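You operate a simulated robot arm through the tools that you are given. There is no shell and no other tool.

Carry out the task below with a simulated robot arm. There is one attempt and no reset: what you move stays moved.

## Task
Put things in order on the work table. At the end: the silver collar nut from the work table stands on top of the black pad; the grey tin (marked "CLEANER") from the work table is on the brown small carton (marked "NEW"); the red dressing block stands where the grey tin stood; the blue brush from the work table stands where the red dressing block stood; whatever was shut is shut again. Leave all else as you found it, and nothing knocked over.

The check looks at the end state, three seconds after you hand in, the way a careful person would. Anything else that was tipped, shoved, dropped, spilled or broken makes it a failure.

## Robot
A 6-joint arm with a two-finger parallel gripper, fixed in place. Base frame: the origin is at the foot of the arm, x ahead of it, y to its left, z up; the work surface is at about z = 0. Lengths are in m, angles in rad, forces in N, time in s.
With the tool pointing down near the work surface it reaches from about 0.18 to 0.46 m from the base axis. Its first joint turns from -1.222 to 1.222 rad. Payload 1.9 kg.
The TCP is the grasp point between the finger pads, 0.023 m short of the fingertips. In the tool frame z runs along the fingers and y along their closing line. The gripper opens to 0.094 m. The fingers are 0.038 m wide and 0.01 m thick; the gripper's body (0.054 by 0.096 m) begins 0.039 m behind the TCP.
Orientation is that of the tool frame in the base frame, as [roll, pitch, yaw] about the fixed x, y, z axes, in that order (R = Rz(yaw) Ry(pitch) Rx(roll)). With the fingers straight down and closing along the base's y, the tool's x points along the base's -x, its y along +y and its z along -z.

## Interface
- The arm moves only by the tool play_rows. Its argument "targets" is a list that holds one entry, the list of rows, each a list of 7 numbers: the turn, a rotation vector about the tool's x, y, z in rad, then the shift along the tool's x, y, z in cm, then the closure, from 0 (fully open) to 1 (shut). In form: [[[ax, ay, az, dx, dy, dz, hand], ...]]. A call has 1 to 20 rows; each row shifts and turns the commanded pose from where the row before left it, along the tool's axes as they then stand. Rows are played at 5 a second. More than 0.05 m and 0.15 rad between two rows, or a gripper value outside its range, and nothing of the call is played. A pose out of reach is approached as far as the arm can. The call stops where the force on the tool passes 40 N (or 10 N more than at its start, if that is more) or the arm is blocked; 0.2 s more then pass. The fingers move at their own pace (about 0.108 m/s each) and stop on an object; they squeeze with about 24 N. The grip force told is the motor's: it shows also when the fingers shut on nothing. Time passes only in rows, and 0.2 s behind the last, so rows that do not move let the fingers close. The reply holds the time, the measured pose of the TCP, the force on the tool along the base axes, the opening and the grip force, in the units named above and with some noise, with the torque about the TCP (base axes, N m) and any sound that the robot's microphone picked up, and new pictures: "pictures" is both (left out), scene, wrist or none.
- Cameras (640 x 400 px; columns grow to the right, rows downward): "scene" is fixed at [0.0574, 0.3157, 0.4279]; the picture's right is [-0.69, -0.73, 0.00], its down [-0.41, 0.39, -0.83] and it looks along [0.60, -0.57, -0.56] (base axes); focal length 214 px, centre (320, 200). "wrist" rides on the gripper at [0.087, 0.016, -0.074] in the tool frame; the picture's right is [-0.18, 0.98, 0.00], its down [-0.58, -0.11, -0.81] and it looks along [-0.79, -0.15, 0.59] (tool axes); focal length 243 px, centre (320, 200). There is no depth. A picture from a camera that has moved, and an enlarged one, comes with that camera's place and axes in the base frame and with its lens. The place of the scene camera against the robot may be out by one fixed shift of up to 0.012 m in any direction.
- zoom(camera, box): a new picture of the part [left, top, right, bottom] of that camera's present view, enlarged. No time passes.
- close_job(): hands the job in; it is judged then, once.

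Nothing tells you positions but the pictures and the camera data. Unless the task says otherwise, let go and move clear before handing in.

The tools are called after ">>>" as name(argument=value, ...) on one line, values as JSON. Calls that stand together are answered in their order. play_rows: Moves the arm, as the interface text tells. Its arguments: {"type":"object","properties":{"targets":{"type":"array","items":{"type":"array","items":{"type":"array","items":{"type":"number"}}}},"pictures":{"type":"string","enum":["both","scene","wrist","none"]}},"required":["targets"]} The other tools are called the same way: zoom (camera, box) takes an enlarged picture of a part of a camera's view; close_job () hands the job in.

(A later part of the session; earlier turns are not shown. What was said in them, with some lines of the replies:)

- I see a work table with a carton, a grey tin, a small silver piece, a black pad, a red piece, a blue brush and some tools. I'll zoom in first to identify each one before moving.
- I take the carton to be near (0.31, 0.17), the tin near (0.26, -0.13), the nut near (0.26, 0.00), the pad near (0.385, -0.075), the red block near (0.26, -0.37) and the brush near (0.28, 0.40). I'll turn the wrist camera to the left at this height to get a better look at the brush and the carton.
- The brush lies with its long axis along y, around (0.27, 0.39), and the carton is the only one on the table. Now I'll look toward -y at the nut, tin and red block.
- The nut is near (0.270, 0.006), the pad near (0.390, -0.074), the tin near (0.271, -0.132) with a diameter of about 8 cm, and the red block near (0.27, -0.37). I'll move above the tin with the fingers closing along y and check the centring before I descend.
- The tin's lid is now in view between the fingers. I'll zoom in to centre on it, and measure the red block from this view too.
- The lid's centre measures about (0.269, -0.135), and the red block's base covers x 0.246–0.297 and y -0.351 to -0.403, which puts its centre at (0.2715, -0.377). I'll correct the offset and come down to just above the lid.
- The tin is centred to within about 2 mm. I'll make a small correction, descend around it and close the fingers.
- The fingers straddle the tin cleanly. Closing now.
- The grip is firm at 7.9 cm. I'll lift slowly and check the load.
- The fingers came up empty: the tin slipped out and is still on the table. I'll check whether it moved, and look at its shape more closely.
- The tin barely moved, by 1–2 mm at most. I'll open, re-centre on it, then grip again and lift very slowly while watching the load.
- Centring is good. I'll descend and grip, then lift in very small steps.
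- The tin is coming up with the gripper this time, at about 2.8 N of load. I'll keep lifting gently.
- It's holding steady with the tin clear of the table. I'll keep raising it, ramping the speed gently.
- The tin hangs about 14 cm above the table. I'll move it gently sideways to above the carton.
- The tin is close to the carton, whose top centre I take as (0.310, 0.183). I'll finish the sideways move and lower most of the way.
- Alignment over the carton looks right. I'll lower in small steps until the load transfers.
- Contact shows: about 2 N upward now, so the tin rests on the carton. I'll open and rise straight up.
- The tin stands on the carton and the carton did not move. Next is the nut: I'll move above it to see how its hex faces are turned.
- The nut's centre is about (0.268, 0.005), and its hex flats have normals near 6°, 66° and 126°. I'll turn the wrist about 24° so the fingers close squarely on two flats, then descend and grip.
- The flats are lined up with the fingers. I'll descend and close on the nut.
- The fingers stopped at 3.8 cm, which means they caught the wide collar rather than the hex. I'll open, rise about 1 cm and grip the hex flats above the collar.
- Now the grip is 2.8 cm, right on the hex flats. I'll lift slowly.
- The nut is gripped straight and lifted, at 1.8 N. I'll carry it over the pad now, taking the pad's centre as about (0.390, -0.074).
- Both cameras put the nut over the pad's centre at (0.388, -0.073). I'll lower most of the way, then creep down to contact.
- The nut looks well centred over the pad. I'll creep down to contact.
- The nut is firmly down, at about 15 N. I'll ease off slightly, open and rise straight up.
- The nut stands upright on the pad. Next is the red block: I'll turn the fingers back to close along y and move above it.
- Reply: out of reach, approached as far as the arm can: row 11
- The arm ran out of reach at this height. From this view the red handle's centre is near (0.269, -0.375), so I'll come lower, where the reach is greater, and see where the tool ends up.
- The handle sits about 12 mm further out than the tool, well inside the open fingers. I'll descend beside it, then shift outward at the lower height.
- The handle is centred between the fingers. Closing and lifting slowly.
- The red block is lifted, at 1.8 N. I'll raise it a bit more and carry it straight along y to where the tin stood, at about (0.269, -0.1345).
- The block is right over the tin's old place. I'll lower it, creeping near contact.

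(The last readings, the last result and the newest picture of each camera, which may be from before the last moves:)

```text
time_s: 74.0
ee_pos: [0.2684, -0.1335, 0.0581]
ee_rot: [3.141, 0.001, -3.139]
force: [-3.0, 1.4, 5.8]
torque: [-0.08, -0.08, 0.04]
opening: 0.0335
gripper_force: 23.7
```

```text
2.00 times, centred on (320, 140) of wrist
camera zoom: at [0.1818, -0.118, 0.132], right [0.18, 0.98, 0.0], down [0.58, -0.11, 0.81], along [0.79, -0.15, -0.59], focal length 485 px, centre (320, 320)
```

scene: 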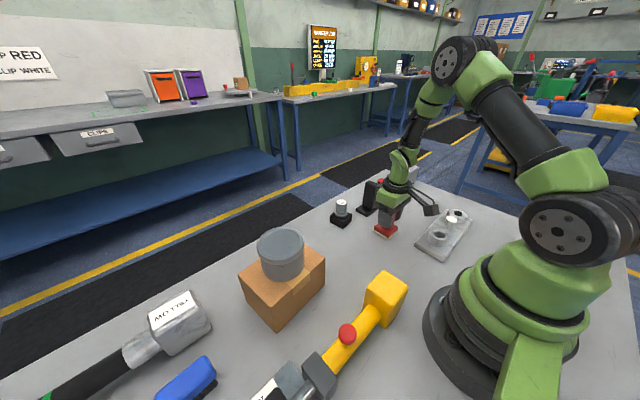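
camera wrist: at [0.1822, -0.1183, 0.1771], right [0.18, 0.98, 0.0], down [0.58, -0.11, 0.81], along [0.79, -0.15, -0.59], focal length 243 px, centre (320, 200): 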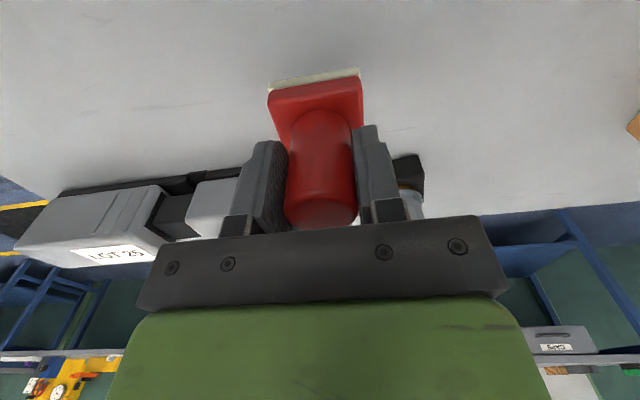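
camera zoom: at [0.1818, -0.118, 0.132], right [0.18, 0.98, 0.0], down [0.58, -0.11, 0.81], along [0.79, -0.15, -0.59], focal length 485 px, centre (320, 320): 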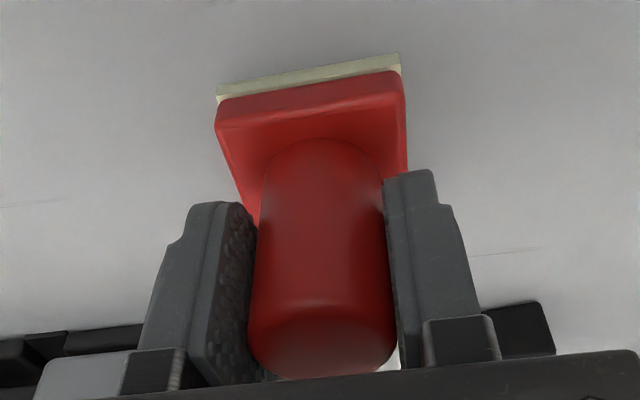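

>>> play_rows(targets=[[[0, 0, 0, 0, 0, 0.06, 1], [0, 0, 0, 0, 0, 0, 1], [0, 0, 0, 0, 0, 0, 0.58], [0, 0, 0, 0, 0, 0, 0.45], [0, 0, 0, 0, 0, 0, 0.3], [0, 0, 0, 0, 0, 0, 0.1], [0, 0, 0, 0, 0, -0.5, 0.1], [0, 0, 0, 0, 0, -1, 0.1], [0, 0, 0, 0, 0, -2, 0], [0, 0, 0, 0, 0, -3, 0], [0, 0, 0, 0, 0, -3, 0], [0, 0, 0, 0, 0, -3, 0], [0, 0, 0, 0, 0, -3, 0]]])

>>> zoom(camera="scene", box=[330, 170, 470, 260])

>>> zoom(camera="wrist", box=[230, 0, 430, 120])

```text
time_s: 76.8
ee_pos: [0.2672, -0.1351, 0.2132]
ee_rot: [3.14, 0.001, -3.14]
force: [0.5, 0.3, -0.5]
torque: [-0.01, 0.0, 0.03]
opening: 0.0941
gripper_force: 0.1
camera wrist: at [0.1807, -0.1196, 0.287], right [0.18, 0.98, 0.0], down [0.58, -0.11, 0.81], along [0.79, -0.15, -0.59], focal length 243 px, centre (320, 200)
```

scene: 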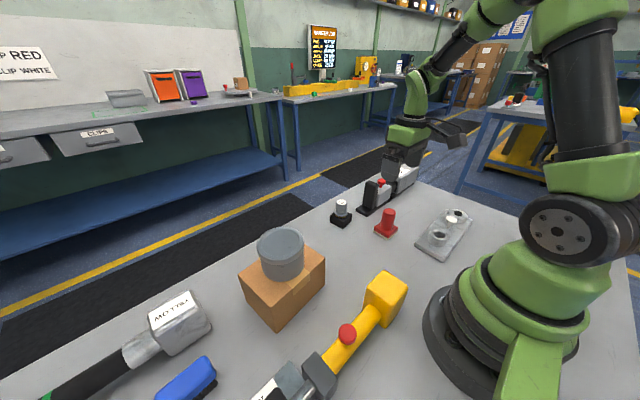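
wrist: 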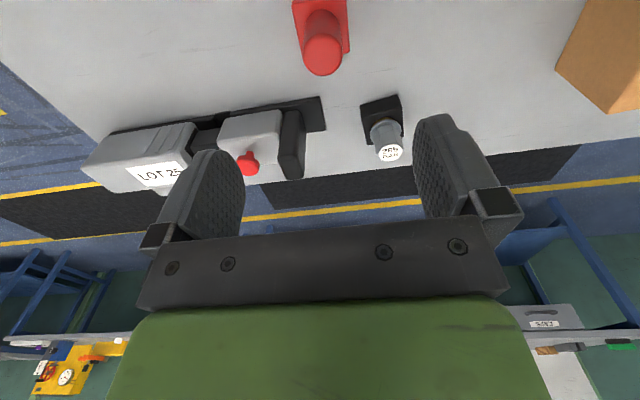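

```text
4.44 times, centred on (400, 215) of scene
camera zoom: at [0.0574, 0.3157, 0.4279], right [-0.69, -0.73, 0.0], down [-0.41, 0.39, -0.83], along [0.6, -0.57, -0.56], focal length 953 px, centre (-36, 133)
```

zoom: 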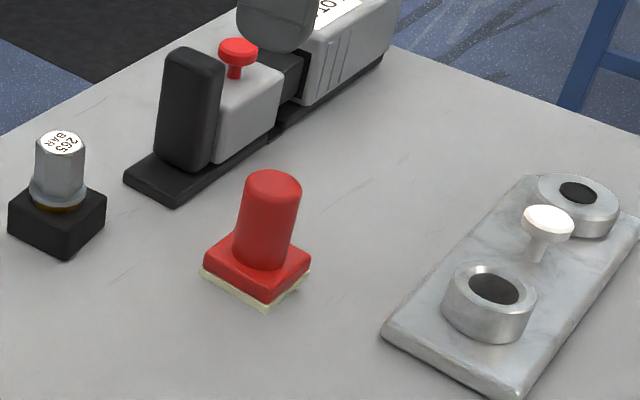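

```text
3.20 times, centred on (330, 60) of wrist
camera zoom: at [0.1807, -0.1196, 0.287], right [0.18, 0.98, 0.0], down [0.58, -0.11, 0.81], along [0.79, -0.15, -0.59], focal length 776 px, centre (288, 648)
```

zoom: 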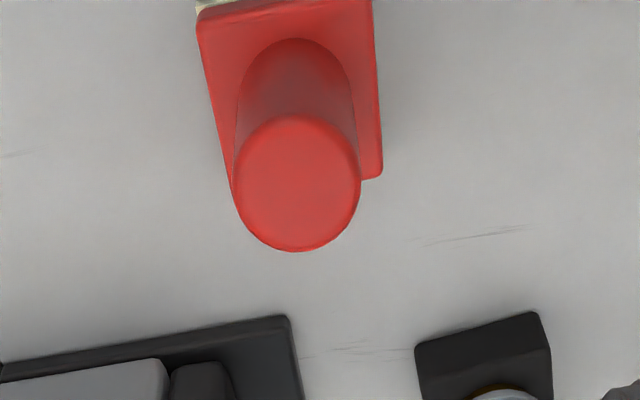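

The red block stands squarely in the tin's old place. Now the brush: I'll rise, move over to the left side above the other items, then turn the wrist to look along +y at it.

>>> play_rows(targets=[[[0, 0, 0, 0, 0, -3.5, 0], [0, 0, 0, 0, 3.85, 0, 0], [0, 0, 0, 0, 3.85, 0, 0], [0, 0, 0, 0, 3.85, 0, 0], [0, 0, 0, 0, 3.85, 0, 0], [0, 0, 0, 0, 3.85, 0, 0], [0, 0, 0, 0, 3.85, 0, 0], [0, 0, 0, 0, 3.85, 0, 0], [0, 0, 0, 0, 3.85, 0, 0], [0, 0, 0, 0, 3.85, 0, 0], [0, 0, 0, 0, 3.85, 0, 0]]], pictures="none")

>>> play_rows(targets=[[[0, 0, -0.1428, 0, 0, 0, 0], [0, 0, -0.1428, 0, 0, 0, 0], [0, 0, -0.1428, 0, 0, 0, 0], [0, 0, -0.1428, 0, 0, 0, 0], [0, 0, -0.1428, 0, 0, 0, 0], [0, 0, -0.1428, 0, 0, 0, 0], [0, 0, -0.1428, 0, 0, 0, 0], [0, 0, -0.1428, 0, 0, 0, 0], [0, 0, -0.1428, 0, 0, 0, 0], [0, 0, -0.1428, 0, 0, 0, 0], [0, 0, -0.1428, 0, 0, 0, 0], [0, 0, 0, 0, 0, 0, 0]]])

>>> zoom(camera="wrist", box=[220, 40, 440, 180])

```text
time_s: 79.2
ee_pos: [0.268, 0.2527, 0.249]
ee_rot: [3.141, 0.001, 3.141]
force: [-0.6, 0.2, -0.1]
torque: [0.01, 0.0, 0.0]
opening: 0.094
gripper_force: 0.0
```

```text
time_s: 81.8
ee_pos: [0.2659, 0.2505, 0.2485]
ee_rot: [-3.142, 0.001, -1.567]
force: [0.1, 0.3, -0.2]
torque: [-0.03, 0.01, 0.01]
opening: 0.0942
gripper_force: 0.1
camera wrist: at [0.2514, 0.1641, 0.3215], right [-0.98, 0.18, 0.0], down [0.11, 0.58, 0.81], along [0.15, 0.79, -0.59], focal length 243 px, centre (320, 200)
```

scene: 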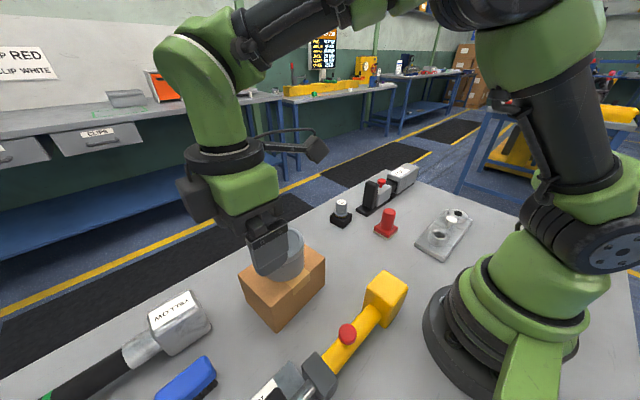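
wrist: 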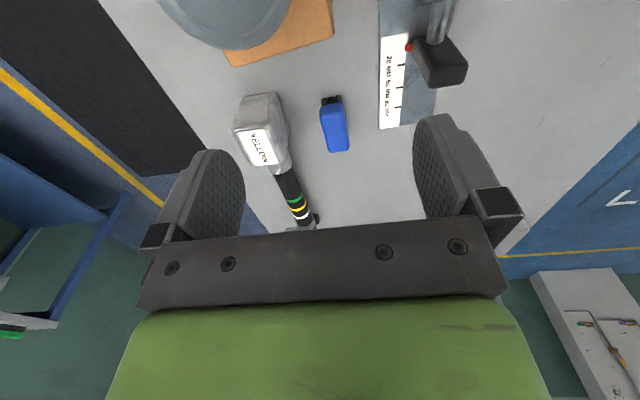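

```text
2.86 times, centred on (330, 110) of wrist
camera zoom: at [0.2514, 0.1641, 0.3215], right [-0.98, 0.18, 0.0], down [0.11, 0.58, 0.81], along [0.15, 0.79, -0.59], focal length 693 px, centre (291, 457)
```

zoom: 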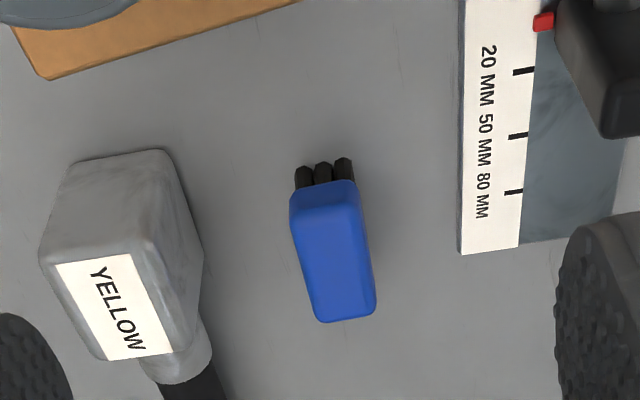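

The brush is about 7 cm long and 3.3 cm wide, lying along y with its centre at (0.271, 0.386). I'll move outward and down in stages with the fingers part-closed to clear the hammer, and check again before straddling it.

>>> play_rows(targets=[[[0, 0, 0, -4, -0.2, 0, 0.2], [0, 0, 0, -4, -0.2, 0, 0.36], [0, 0, 0, 0, 0, 3.2, 0.36], [0, 0, 0, 0, 0, 3.2, 0.36], [0, 0, 0, 0, 0, 3.2, 0.36], [0, 0, 0, 0, 0, 3.2, 0.36], [0, 0, 0, -2, 0, 0, 0.36], [0, 0, 0, -2.2, 0, 0, 0.36], [0, 0, 0, 0, 0, 0, 0.36]]])

>>> zoom(camera="wrist", box=[200, 20, 440, 220])

```text
time_s: 83.8
ee_pos: [0.2705, 0.3719, 0.1166]
ee_rot: [-3.141, 0.001, -1.571]
force: [-0.1, -0.4, -0.2]
torque: [0.01, -0.02, 0.03]
opening: 0.0602
gripper_force: 0.1
camera wrist: at [0.2546, 0.2862, 0.1909], right [-0.98, 0.18, 0.0], down [0.11, 0.58, 0.81], along [0.15, 0.79, -0.59], focal length 243 px, centre (320, 200)
```

scene: 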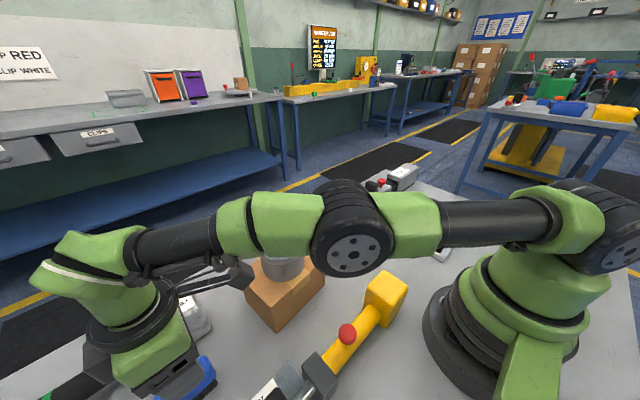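
wrist: 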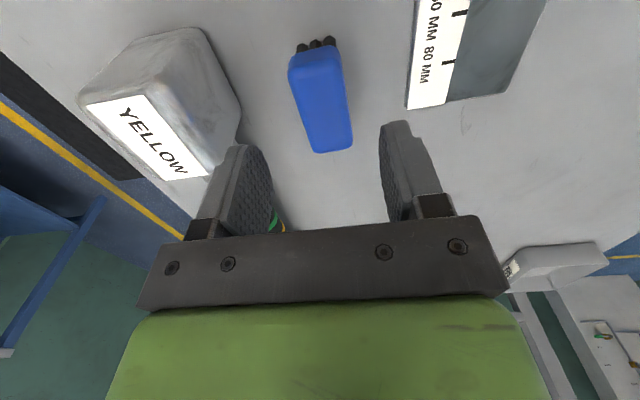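

```text
2.00 times, centred on (320, 120) of wrist
camera zoom: at [0.2546, 0.2862, 0.1909], right [-0.98, 0.18, 0.0], down [0.11, 0.58, 0.81], along [0.15, 0.79, -0.59], focal length 485 px, centre (320, 360)
```

zoom: 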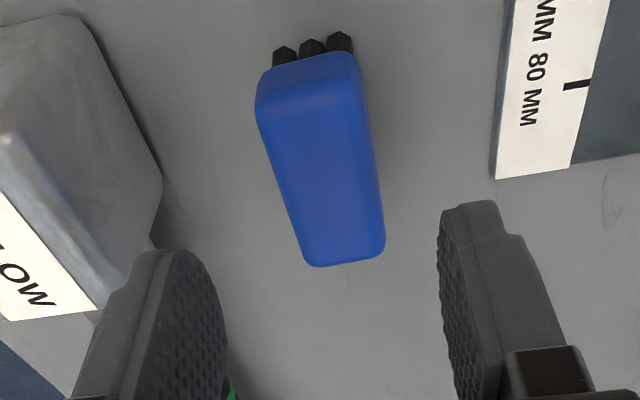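

The brush is well centred between the fingers. I'll descend and close on its body.

>>> play_rows(targets=[[[0, 0, 0, 0, 0, 2, 0.36], [0, 0, 0, 0, 0, 2, 0.36], [0, 0, 0, 0, 0, 2, 0.36], [0, 0, 0, 0, 0, 1.3, 0.36], [0, 0, 0, 0, 0, 0.9, 0.36], [0, 0, 0, 0, 0, 0, 0.36]]])

>>> zoom(camera="wrist", box=[200, 40, 440, 240])

```text
time_s: 85.2
ee_pos: [0.2685, 0.3705, 0.0383]
ee_rot: [3.141, 0.001, -1.571]
force: [-0.4, -0.1, 0.7]
torque: [0.03, 0.02, 0.0]
opening: 0.06
gripper_force: 0.0
out of reach, approached as far as the arm can: row 5
camera wrist: at [0.2517, 0.2833, 0.1115], right [-0.98, 0.18, 0.0], down [0.11, 0.58, 0.81], along [0.15, 0.79, -0.59], focal length 243 px, centre (320, 200)
```

scene: 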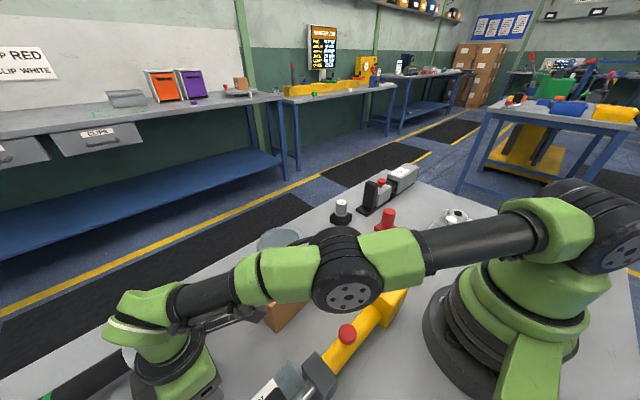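
wrist: 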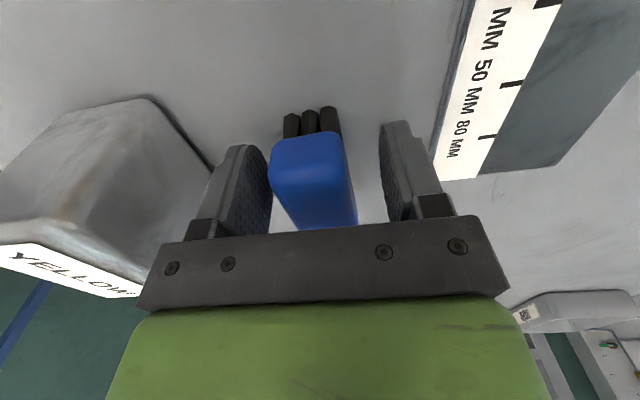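

```text
2.00 times, centred on (320, 140) of wrist
camera zoom: at [0.2517, 0.2833, 0.1115], right [-0.98, 0.18, 0.0], down [0.11, 0.58, 0.81], along [0.15, 0.79, -0.59], focal length 485 px, centre (320, 320)
```

zoom: 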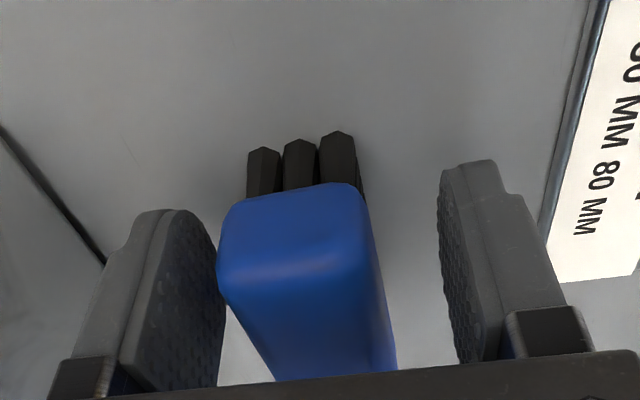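

The arm reached its limit at z = 0.038, but the pads already cover the brush body (about z 0.022–0.046). I'll close here.

>>> play_rows(targets=[[[0, 0, 0, 0, 0, 0, 0.45], [0, 0, 0, 0, 0, 0, 0.55], [0, 0, 0, 0, 0, 0, 0.65], [0, 0, 0, 0, 0, 0, 0.8], [0, 0, 0, 0, 0, 0, 1], [0, 0, 0, 0, 0, 0, 1], [0, 0, 0, 0, 0, 0, 1]]], pictures="wrist")

>>> zoom(camera="wrist", box=[200, 40, 440, 240])

```text
time_s: 86.8
ee_pos: [0.2671, 0.371, 0.0378]
ee_rot: [3.141, 0.0, -1.571]
force: [-0.4, -0.2, 0.3]
torque: [-0.03, 0.04, -0.01]
opening: 0.0336
gripper_force: 24.1
camera wrist: at [0.2517, 0.2833, 0.1116], right [-0.98, 0.18, 0.0], down [0.11, 0.58, 0.81], along [0.15, 0.79, -0.59], focal length 243 px, centre (320, 200)
```

wrist: 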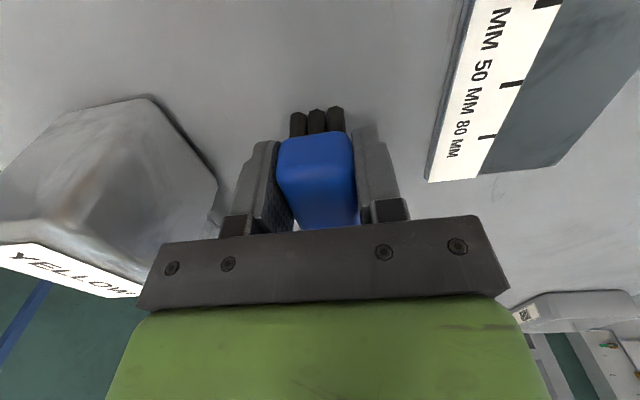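

```text
2.00 times, centred on (320, 140) of wrist
camera zoom: at [0.2517, 0.2833, 0.1116], right [-0.98, 0.18, 0.0], down [0.11, 0.58, 0.81], along [0.15, 0.79, -0.59], focal length 485 px, centre (320, 320)
```

zoom: 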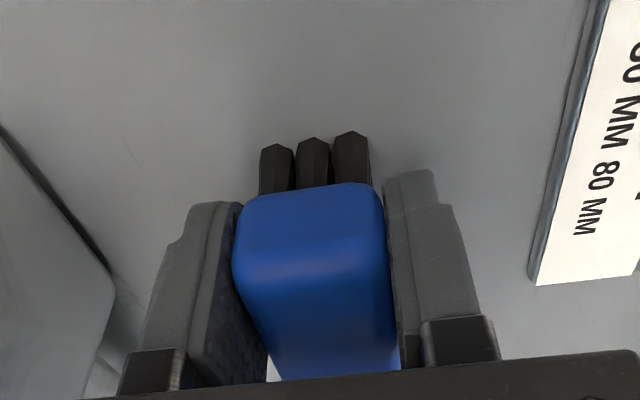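

The brush is gripped at 3.4 cm. I'll lift slowly.

>>> play_rows(targets=[[[0, 0, 0, 0, 0, -0.2, 1], [0, 0, 0, 0, 0, -0.3, 1], [0, 0, 0, 0, 0, -0.4, 1], [0, 0, 0, 0, 0, -0.5, 1], [0, 0, 0, 0, 0, -0.6, 1], [0, 0, 0, 0, 0, -0.6, 1], [0, 0, 0, 0, 0, -0.6, 1], [0, 0, 0, 0, 0, -0.6, 1], [0, 0, 0, 0, 0, -0.4, 1], [0, 0, 0, 0, 0, -0.2, 1]]])

>>> zoom(camera="wrist", box=[200, 40, 440, 240])

```text
time_s: 89.0
ee_pos: [0.268, 0.3694, 0.0833]
ee_rot: [-3.141, 0.001, -1.571]
force: [-0.1, -0.4, -1.2]
torque: [0.01, 0.01, -0.03]
opening: 0.0336
gripper_force: 23.8
camera wrist: at [0.2513, 0.2828, 0.1562], right [-0.98, 0.18, 0.0], down [0.11, 0.58, 0.81], along [0.15, 0.79, -0.59], focal length 243 px, centre (320, 200)
```

scene: 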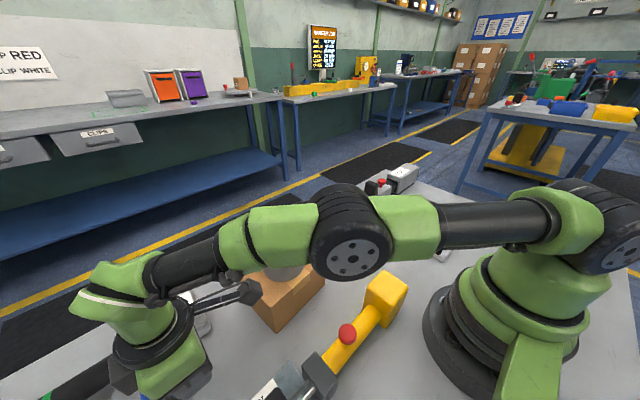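
wrist: 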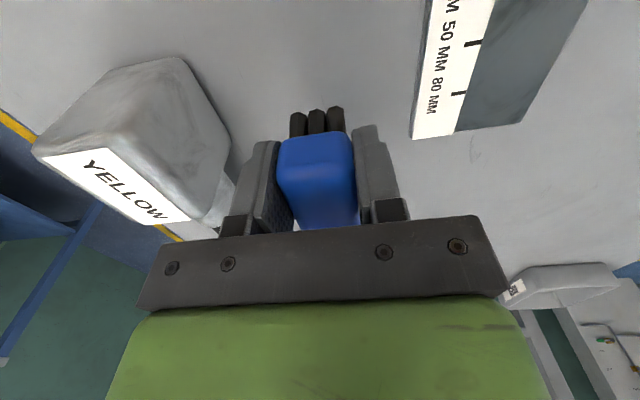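

```text
2.00 times, centred on (320, 140) of wrist
camera zoom: at [0.2513, 0.2828, 0.1562], right [-0.98, 0.18, 0.0], down [0.11, 0.58, 0.81], along [0.15, 0.79, -0.59], focal length 485 px, centre (320, 320)
```

zoom: 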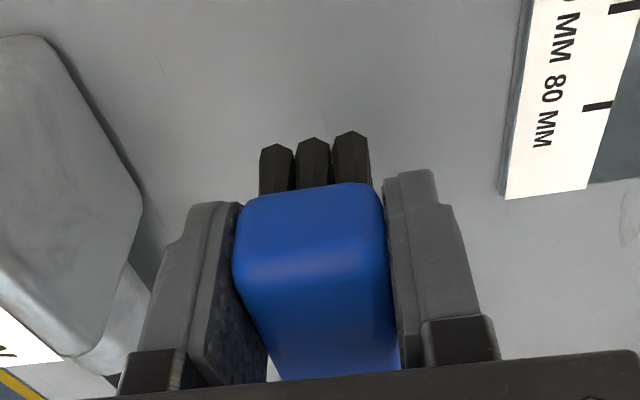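

The brush is held level, at about 1.2 N. I'll raise it, bring it inward and up so it clears the tin, then turn the wrist.

>>> play_rows(targets=[[[0, 0, 0, 0, 0, -0.4, 1], [0, 0, 0, 0, 0, -0.8, 1], [0, 0, 0, 0, 0, -1.0, 1], [0, 0, 0, 0, 0, -1.0, 1], [0, 0, 0, 0, 0, -1.0, 1], [0, 0, 0, 0, 0, -0.6, 1], [0, 0, 0, 0.4, 0, -0.5, 1], [0, 0, 0, 0.8, 0, -1.0, 1], [0, 0, 0, 1.2, 0, -1.5, 1], [0, 0, 0, 1.5, 0, -1.8, 1], [0, 0, 0, 1.5, 0, -1.8, 1], [0, 0, 0, 1.2, 0, -1.8, 1], [0, 0, 0, 0.6, 0, -1.5, 1], [0, 0, 0, 0, 0, -1.0, 1], [0, 0, 0, 0, 0, -0.5, 1], [0, 0, 0, 0, 0, 0, 1]]])

```text
time_s: 92.4
ee_pos: [0.2692, 0.2983, 0.2452]
ee_rot: [3.141, 0.0, -1.571]
force: [-1.0, 0.5, 0.0]
torque: [-0.05, 0.0, 0.02]
opening: 0.0335
gripper_force: 23.5
camera wrist: at [0.2521, 0.2103, 0.319], right [-0.98, 0.18, 0.0], down [0.11, 0.58, 0.81], along [0.15, 0.79, -0.59], focal length 243 px, centre (320, 200)
```

scene: 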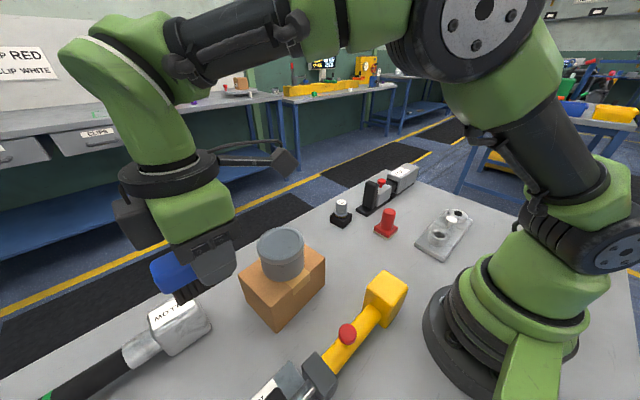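
wrist: 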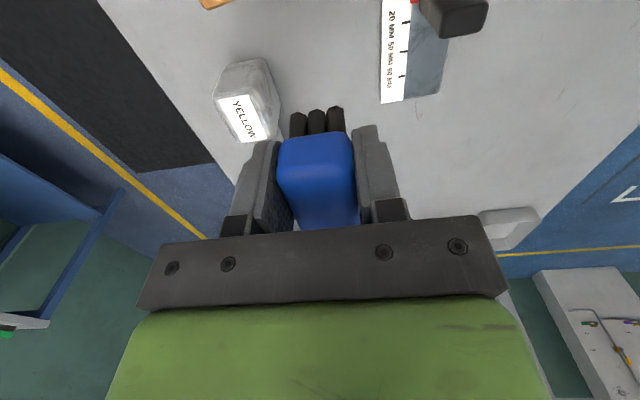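

>>> play_rows(targets=[[[0, 0, 0.07, 0, 0, 0, 1], [0, 0, 0.14, 0, 0, 0, 1], [0, 0, 0.14, 0, 0, 0, 1], [0, 0, 0.14, 0, 0, 0, 1], [0, 0, 0.14, 0, 0, 0, 1], [0, 0, 0.14, 0, 0, 0, 1], [0, 0, 0.14, 0, 0, 0, 1], [0, 0, 0.14, 0, 0, 0, 1], [0, 0, 0.14, 0, 0, 0, 1], [0, 0, 0.14, 0, 0, 0, 1], [0, 0, 0.14, 0, 0, 0, 1], [0, 0, 0.101, 0, 0, 0, 1], [0, 0, 0, 0, -0.8, 0, 1], [0, 0, 0, 0, -1.6, 0, 1], [0, 0, 0, 0, -2.4, 0, 1], [0, 0, 0, 0, -2.4, 0, 1], [0, 0, 0, 0, -2.4, 0, 1], [0, 0, 0, 0, -2.4, 0, 1], [0, 0, 0, 0, -1.6, 0, 1], [0, 0, 0, 0, -0.8, 0, 1]]], pictures="wrist")

```text
time_s: 96.6
ee_pos: [0.2687, 0.1526, 0.2449]
ee_rot: [3.141, 0.0, -3.14]
force: [-0.1, -0.1, -0.8]
torque: [-0.01, 0.01, 0.0]
opening: 0.0332
gripper_force: 24.2
camera wrist: at [0.1823, 0.1684, 0.3186], right [0.18, 0.98, 0.0], down [0.58, -0.11, 0.81], along [0.79, -0.15, -0.59], focal length 243 px, centre (320, 200)
```

wrist: 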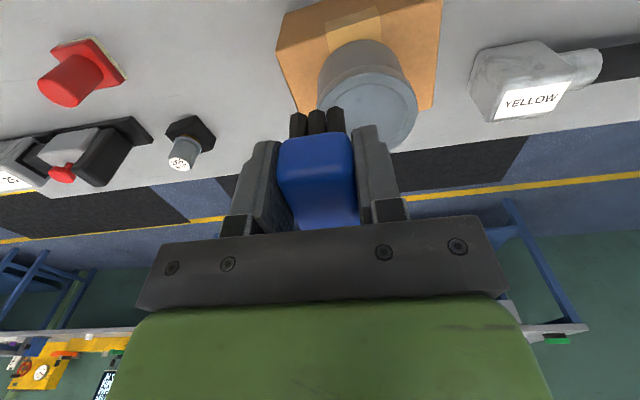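

>>> play_rows(targets=[[[0, 0, 0, 0, -0.8, 0, 1], [0, 0, 0, 0, -1.6, 0, 1], [0, 0, 0, 0, -2.4, 0, 1], [0, 0, 0, 0, -2.4, 0, 1], [0, 0, 0, 0, -2.4, 0, 1], [0, 0, 0, 0, -2.4, 0, 1], [0, 0, 0, 0, -2.4, 0, 1], [0, 0, 0, 0, -2.4, 0, 1], [0, 0, 0, 0, -2.4, 0, 1], [0, 0, 0, 0, -2.4, 0, 1], [0, 0, 0, 0, -2.4, 0, 1], [0, 0, 0, 0, -2.4, 0, 1], [0, 0, 0, 0, -2.4, 0, 1], [0, 0, 0, 0, -2.4, 0, 1], [0, 0, 0, 0, -2.4, 0, 1], [0, 0, 0, 0, -2.4, 0, 1], [0, 0, 0, 0, -2.4, 0, 1], [0, 0, 0, 0, -2.4, 0, 1], [0, 0, 0, 0, -1.6, 0, 1], [0, 0, 0, 0, -0.9, 0, 1]]], pictures="none")

>>> play_rows(targets=[[[0, 0, 0.07, 0, 0, 0, 1], [0, 0, 0.14, 0, 0, 0, 1], [0, 0, 0.14, 0, 0, 0, 1], [0, 0, 0.14, 0, 0, 0, 1], [0, 0, 0.14, 0, 0, 0, 1], [0, 0, 0.14, 0, 0, 0, 1], [0, 0, 0.14, 0, 0, 0, 1], [0, 0, 0.14, 0, 0, 0, 1], [0, 0, 0.14, 0, 0, 0, 1], [0, 0, 0.14, 0, 0, 0, 1], [0, 0, 0.14, 0, 0, 0, 1], [0, 0, 0.101, 0, 0, 0, 1], [0, 0, 0, 0, 0, 0, 1]]])

```text
time_s: 100.8
ee_pos: [0.2699, -0.2804, 0.2452]
ee_rot: [-3.142, 0.0, -3.14]
force: [0.2, 0.1, -0.4]
torque: [0.01, 0.01, 0.01]
opening: 0.0335
gripper_force: 24.3
```

```text
time_s: 103.6
ee_pos: [0.2689, -0.2792, 0.2445]
ee_rot: [3.141, 0.0, 1.571]
force: [0.6, 0.2, -0.6]
torque: [-0.01, 0.02, -0.02]
opening: 0.0337
gripper_force: 24.1
camera wrist: at [0.2855, -0.193, 0.3177], right [0.98, -0.18, 0.0], down [-0.11, -0.58, 0.81], along [-0.15, -0.79, -0.59], focal length 243 px, centre (320, 200)
```

scene: 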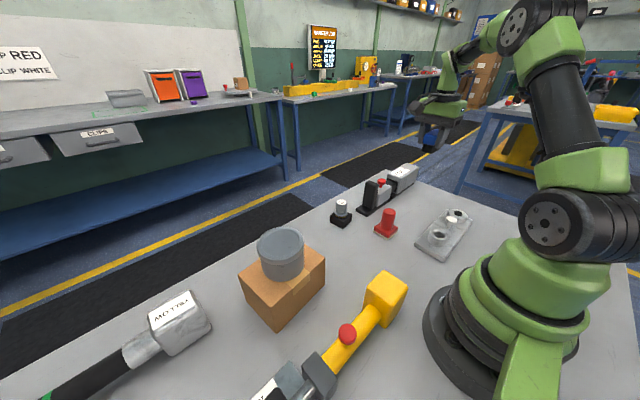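
wrist: 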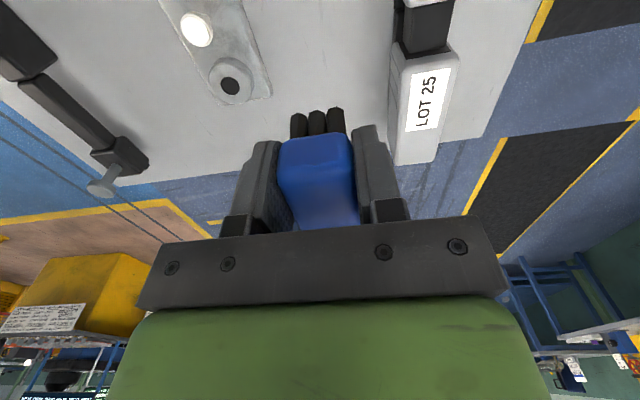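

The brush is turned with its long side pointing outward along -y, clear of the clamp and plate. I'll lower partway, then move out over the red block's old place, aiming the brush's centre at (0.2695, -0.3755).

>>> play_rows(targets=[[[0, 0, 0, 0, 0, 0.5, 1], [0, 0, 0, 0, 0, 1.0, 1], [0, 0, 0, 0, 0, 1.5, 1], [0, 0, 0, 0, 0, 1.8, 1], [0, 0, 0, 0, 0, 1.8, 1], [0, 0, 0, 0, 0, 1.5, 1], [0, 0, 0, 0, 0, 1.0, 1], [0, 0, 0, 0, 0, 0.5, 1], [0, 0, 0, -0.4, 0, 0, 1], [0, 0, 0, -0.8, 0, 0, 1], [0, 0, 0, -1.2, 0, 0, 1], [0, 0, 0, -1.4, 0, 0, 1], [0, 0, 0, -1.4, 0, 0, 1], [0, 0, 0, -1.2, 0, 0, 1], [0, 0, 0, -0.8, 0, 0, 1], [0, 0, 0, -0.45, 0, 0, 1], [0, 0, 0, -0.2, 0, 0, 1], [0, 0, 0, 0, 0, 0, 1]]])

>>> zoom(camera="scene", box=[380, 140, 480, 230])

```text
time_s: 107.4
ee_pos: [0.2683, -0.3595, 0.1483]
ee_rot: [-3.14, 0.0, 1.571]
force: [-0.7, -0.4, -0.4]
torque: [0.0, 0.02, 0.0]
opening: 0.0336
gripper_force: 24.0
camera wrist: at [0.2843, -0.2718, 0.2223], right [0.98, -0.18, 0.0], down [-0.11, -0.58, 0.81], along [-0.15, -0.79, -0.59], focal length 243 px, centre (320, 200)
```

scene: 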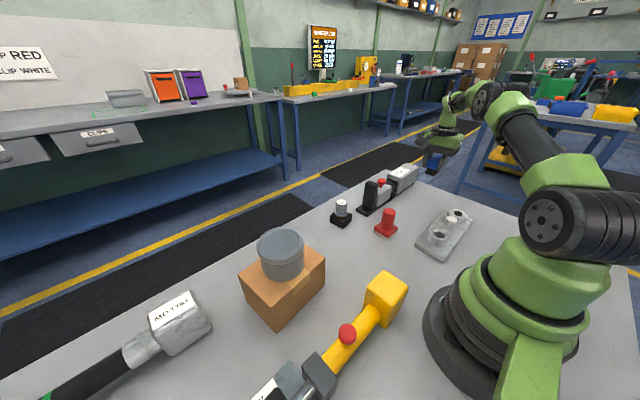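
wrist: 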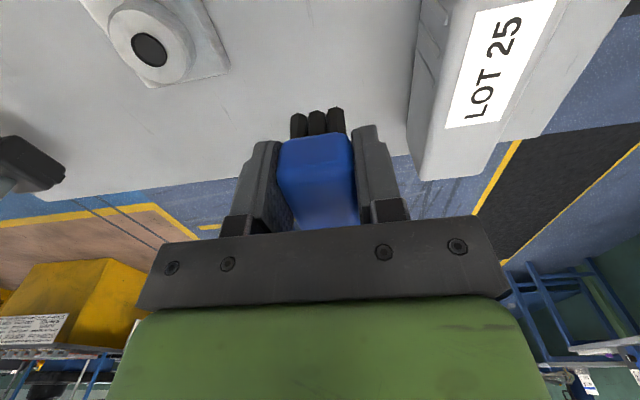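

```text
4.44 times, centred on (430, 185) of scene
camera zoom: at [0.0574, 0.3157, 0.4279], right [-0.69, -0.73, 0.0], down [-0.41, 0.39, -0.83], along [0.6, -0.57, -0.56], focal length 953 px, centre (-169, 267)
```

zoom: 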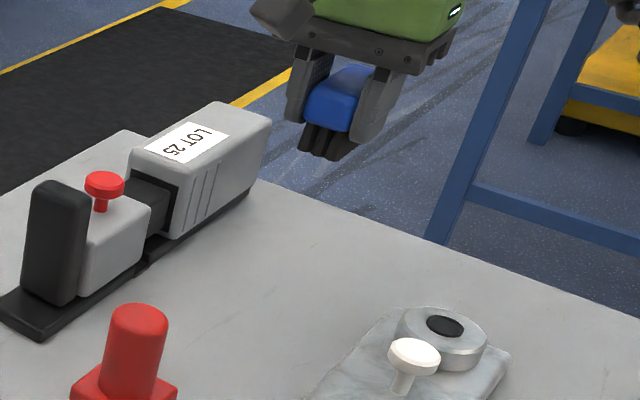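

Aligned over the spot. Lowering, then creeping to contact.

>>> play_rows(targets=[[[0, 0, 0, 0, 0, 0.5, 1], [0, 0, 0, 0, 0, 1.0, 1], [0, 0, 0, 0, 0, 1.4, 1], [0, 0, 0, 0, 0, 1.6, 1], [0, 0, 0, 0, 0, 1.6, 1], [0, 0, 0, 0, 0, 1.4, 1], [0, 0, 0, 0, 0, 1.0, 1], [0, 0, 0, 0, 0, 0.8, 1], [0, 0, 0, 0, 0, 0.5, 1], [0, 0, 0, 0, 0, 0.3, 1], [0, 0, 0, 0, 0, 0.2, 1], [0, 0, 0, 0, 0, 0, 1]]])

>>> zoom(camera="scene", box=[390, 150, 460, 220])

```text
time_s: 110.0
ee_pos: [0.269, -0.3582, 0.0455]
ee_rot: [-3.141, 0.0, 1.571]
force: [-0.9, 0.3, -1.4]
torque: [0.05, 0.03, 0.01]
opening: 0.0335
gripper_force: 24.1
camera wrist: at [0.2847, -0.2711, 0.1191], right [0.98, -0.18, 0.0], down [-0.11, -0.58, 0.81], along [-0.15, -0.79, -0.59], focal length 243 px, centre (320, 200)
```

scene: 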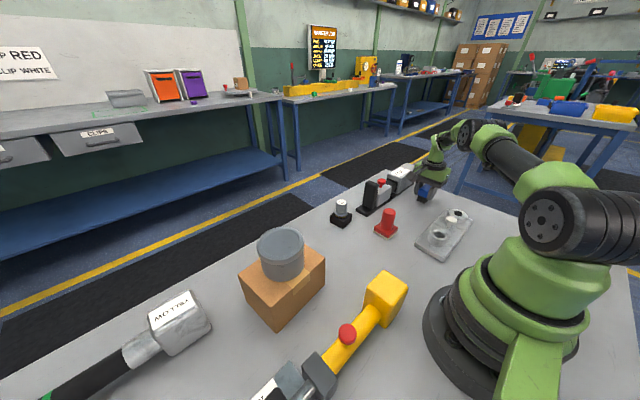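
wrist: 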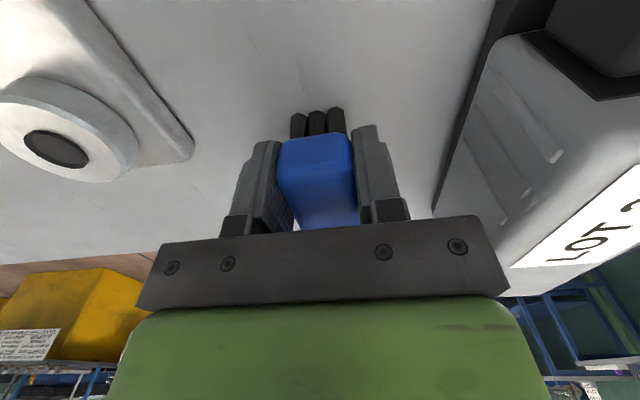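

```text
5.71 times, centred on (425, 185) of scene
camera zoom: at [0.0574, 0.3157, 0.4279], right [-0.69, -0.73, 0.0], down [-0.41, 0.39, -0.83], along [0.6, -0.57, -0.56], focal length 1226 px, centre (-280, 286)
```

zoom: 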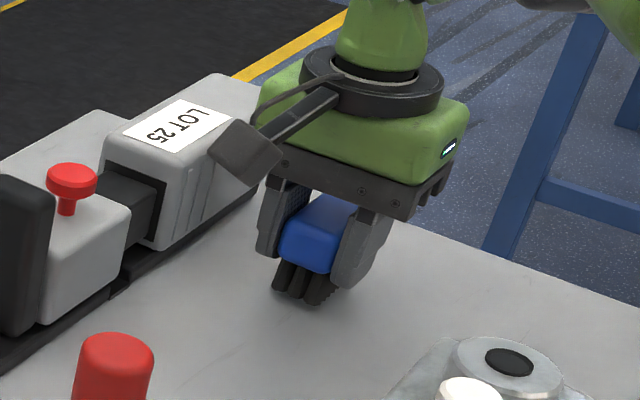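

>>> play_rows(targets=[[[0, 0, 0, 0, 0, 0.2, 1], [0, 0, 0, 0, 0, 0.15, 1], [0, 0, 0, 0, 0, 0.1, 1], [0, 0, 0, 0, 0, 0.1, 1]]], pictures="none")

>>> play_rows(targets=[[[0, 0, 0, 0, 0, 0.1, 1], [0, 0, 0, 0, 0, 0.1, 1]]], pictures="none")

```text
time_s: 111.0
ee_pos: [0.2685, -0.3579, 0.0392]
ee_rot: [3.14, 0.0, 1.571]
force: [0.5, -0.2, -0.6]
torque: [-0.02, 0.01, 0.0]
opening: 0.0335
gripper_force: 24.4
```

```text
time_s: 111.6
ee_pos: [0.2679, -0.3587, 0.0386]
ee_rot: [3.141, 0.0, 1.571]
force: [-0.5, 1.4, 2.3]
torque: [-0.13, 0.0, -0.01]
opening: 0.0336
gripper_force: 24.2
```

>>> play_rows(targets=[[[0, 0, 0, 0, 0, 0.07, 1], [0, 0, 0, 0, 0, 0, 1]]], pictures="wrist")

>>> zoom(camera="scene", box=[400, 170, 450, 210])

```text
time_s: 112.2
ee_pos: [0.2674, -0.3587, 0.0383]
ee_rot: [3.14, 0.0, 1.57]
force: [-2.5, 3.8, 14.8]
torque: [-0.1, 0.12, -0.05]
opening: 0.0334
gripper_force: 24.3
camera wrist: at [0.2847, -0.2716, 0.1115], right [0.98, -0.18, 0.0], down [-0.11, -0.58, 0.81], along [-0.15, -0.79, -0.59], focal length 243 px, centre (320, 200)
```

wrist: 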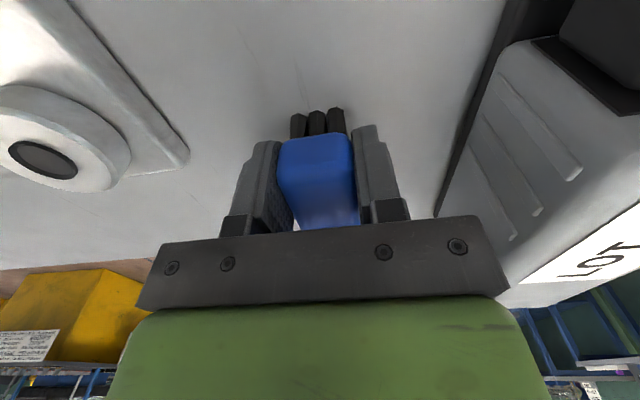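

```text
10.00 times, centred on (425, 190) of scene
camera zoom: at [0.0573, 0.3157, 0.4278], right [-0.69, -0.73, 0.0], down [-0.41, 0.38, -0.83], along [0.6, -0.57, -0.56], focal length 2145 px, centre (-730, 300)
```

zoom: 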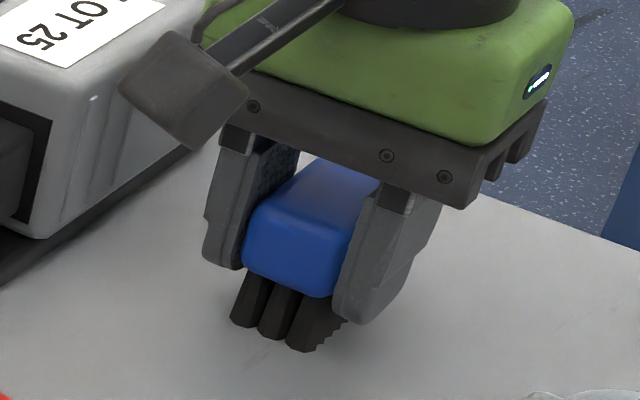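

The brush is seated on its bristles. I'll ease off, open partway and rise.

>>> play_rows(targets=[[[0, 0, 0, 0, 0, -0.07, 1], [0, 0, 0, 0, 0, 0, 1], [0, 0, 0, 0, 0, 0, 0.6], [0, 0, 0, 0, 0, 0, 0.5], [0, 0, 0, 0, 0, 0, 0.4], [0, 0, 0, 0, 0, 0, 0.36], [0, 0, 0, 0, 0, -0.5, 0.36], [0, 0, 0, 0, 0, -1, 0.36], [0, 0, 0, 0, 0, -2, 0.36], [0, 0, 0, 0, 0, -3, 0.3], [0, 0, 0, 0, 0, -3, 0.2]]])

>>> zoom(camera="scene", box=[370, 150, 470, 230])

>>> zoom(camera="wrist", box=[220, 0, 420, 160])

```text
time_s: 114.6
ee_pos: [0.2673, -0.3568, 0.1317]
ee_rot: [-3.141, -0.003, 1.57]
force: [-0.8, -0.2, -0.2]
torque: [-0.01, 0.0, -0.05]
opening: 0.0748
gripper_force: 0.0
camera wrist: at [0.2839, -0.271, 0.2063], right [0.98, -0.18, 0.0], down [-0.11, -0.58, 0.81], along [-0.15, -0.79, -0.59], focal length 243 px, centre (320, 200)
```

scene: 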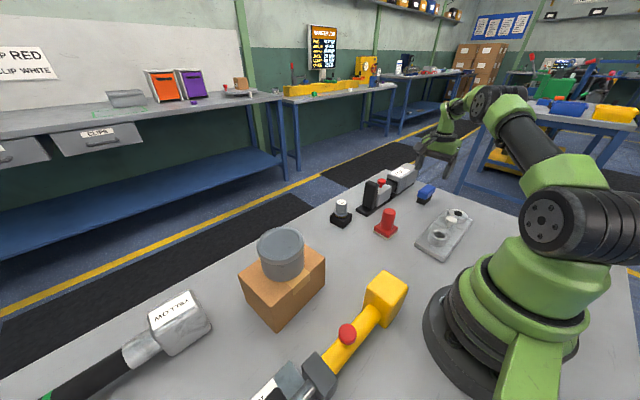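
wrist: 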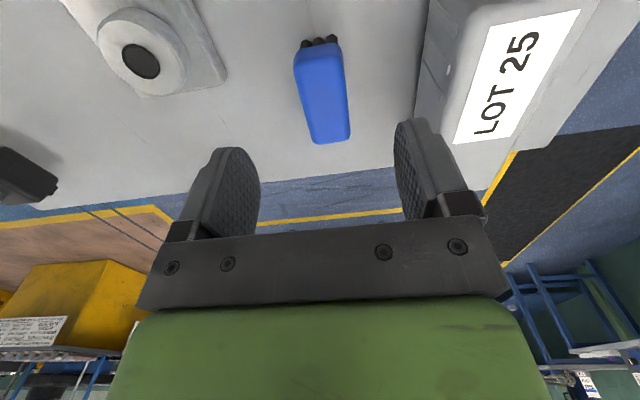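

```text
5.00 times, centred on (420, 190) of scene
camera zoom: at [0.0574, 0.3157, 0.4279], right [-0.69, -0.73, 0.0], down [-0.41, 0.39, -0.83], along [0.6, -0.57, -0.56], focal length 1072 px, centre (-180, 250)
```

zoom: 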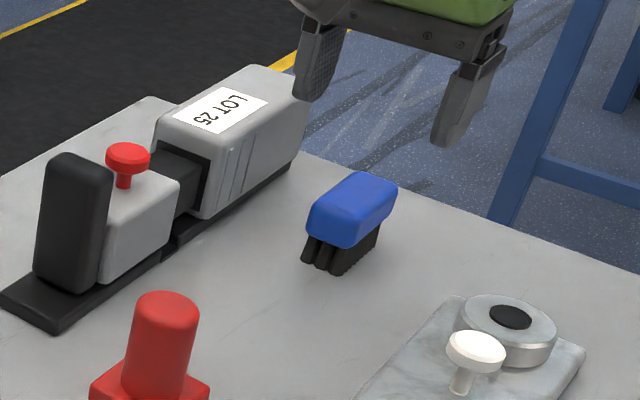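

```text
2.50 times, centred on (320, 80) of wrist
camera zoom: at [0.2839, -0.271, 0.2063], right [0.98, -0.18, 0.0], down [-0.11, -0.58, 0.81], along [-0.15, -0.79, -0.59], focal length 606 px, centre (320, 500)
```

zoom: 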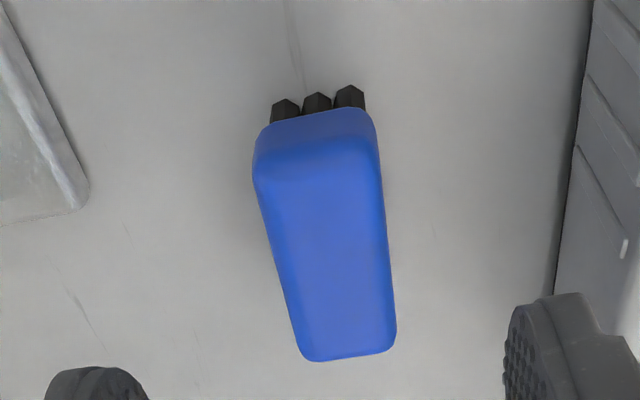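

The brush's centre measures (0.268, -0.376), matching the red block's old place. I'll retreat inward and up, turn the wrist back, and make a final check of everything.

>>> play_rows(targets=[[[0, 0, 0, 0, 0, -3, 0], [0, 0, 0, 1, 0, -3, 0], [0, 0, 0, 3, 0, -3, 0], [0, 0, 0, 4, 0, -3, 0], [0, 0, 0, 4, 0, -3, 0], [0, 0, 0, 4, 0, -1, 0], [0, 0, 0, 4, 0, 0, 0], [0, 0, -0.14, 4, 0, 0, 0], [0, 0, -0.14, 0, 0, 0, 0], [0, 0, -0.14, 0, 0, 0, 0], [0, 0, -0.14, 0, 0, 0, 0], [0, 0, -0.14, 0, 0, 0, 0], [0, 0, -0.14, 0, 0, 0, 0], [0, 0, -0.14, 0, 0, 0, 0], [0, 0, -0.14, 0, 0, 0, 0], [0, 0, -0.14, 0, 0, 0, 0], [0, 0, -0.14, 0, 0, 0, 0], [0, 0, -0.14, 0, 0, 0, 0], [0, 0, 0, 0, 0, 0, 0]]])

>>> zoom(camera="scene", box=[320, 150, 480, 270])

>>> zoom(camera="scene", box=[220, 220, 420, 400])

>>> zoom(camera="scene", box=[30, 270, 240, 400])

```text
time_s: 118.6
ee_pos: [0.2694, -0.1185, 0.2933]
ee_rot: [3.14, 0.001, 3.114]
force: [-1.0, -1.2, 0.2]
torque: [-0.01, 0.01, -0.01]
opening: 0.0941
gripper_force: 0.1
camera wrist: at [0.183, -0.1001, 0.3663], right [0.21, 0.98, 0.0], down [0.58, -0.13, 0.81], along [0.79, -0.17, -0.59], focal length 243 px, centre (320, 200)
```

scene: 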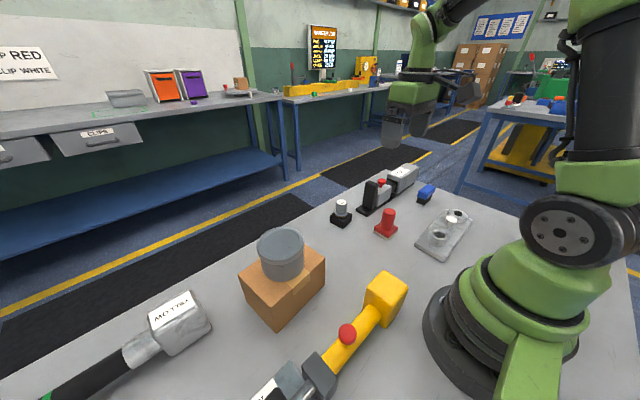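
wrist: 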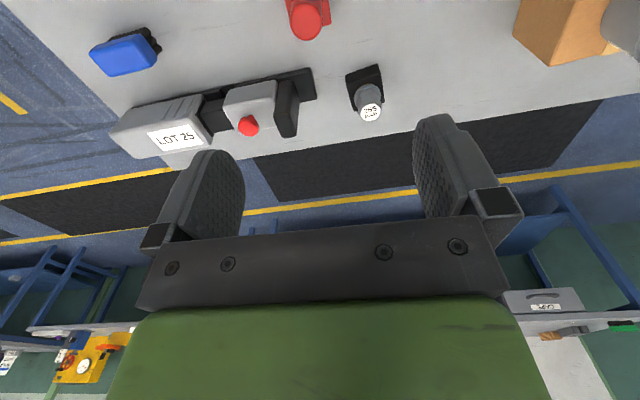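

```text
3.33 times, centred on (400, 210) of scene
camera zoom: at [0.0574, 0.3157, 0.4279], right [-0.69, -0.73, 0.0], down [-0.41, 0.39, -0.83], along [0.6, -0.57, -0.56], focal length 715 px, centre (53, 167)
```

zoom: 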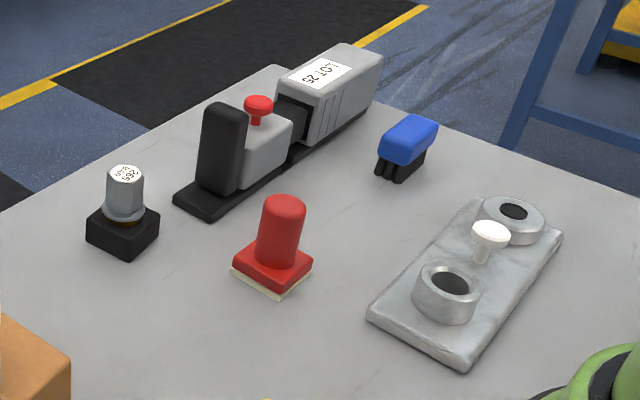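

```text
2.22 times, centred on (320, 310) of scene
camera zoom: at [0.0574, 0.3157, 0.4279], right [-0.69, -0.73, 0.0], down [-0.41, 0.39, -0.83], along [0.6, -0.57, -0.56], focal length 477 px, centre (320, -44)
```

zoom: 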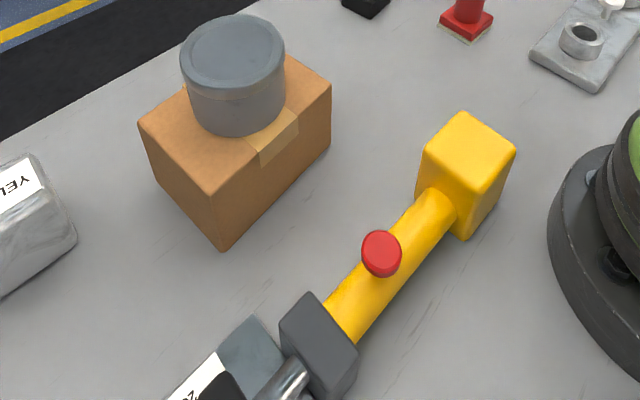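

```text
3.05 times, centred on (135, 335) of scene
camera zoom: at [0.0574, 0.3157, 0.4279], right [-0.69, -0.73, 0.0], down [-0.41, 0.39, -0.83], along [0.6, -0.57, -0.56], focal length 654 px, centre (884, -211)
```

zoom: 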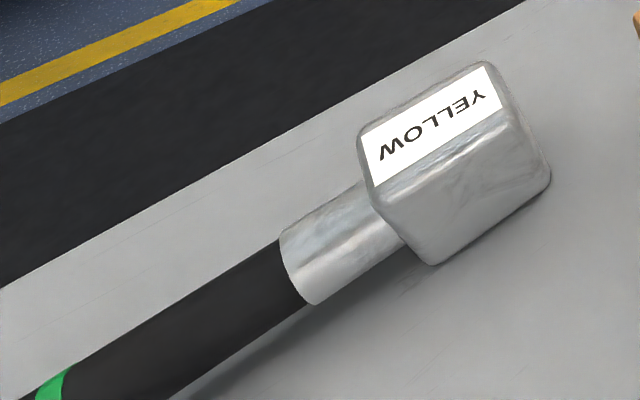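

Everything is in place: the nut stands on the black pad, and the tin is on the carton. The red block is where the tin stood, and the brush is where the red block stood. The carton, hammer, clamp, plate and yellow tool look unchanged in the pictures, nothing had to be opened, and the arm is clear, so I'm handing in.

>>> close_job()

```text
The job is handed in.
```

The job is handed in, and the last pictures show all four moves done with the arm clear. I haven't seen the result of the check.

| Item | Where it is now | How close |
|---|---|---|
| Silver collar nut | Upright on the black pad | Looks centred in the pictures |
| Grey tin | On top of the brown carton | Aimed at the carton's centre; looks centred in the pictures |
| Red dressing block | Where the tin stood | Within about 1 mm of my estimate of that spot |
| Blue brush | Where the red block stood, on its bristles | Within about 2 mm of my estimate of that spot |

- **Tin slip:** the tin slipped out of the fingers on my first lift and stayed standing on the table, shifted by 1–2 mm at most. A slower second lift held.
- **Carton label:** I never saw the "NEW" label on the carton. It was the only carton I saw on the table, so I took it to be the right one.
- **Everything else:** the carton, pad, hammer, clamp, plate and yellow tool look unmoved in the pictures. Nothing had to be opened.
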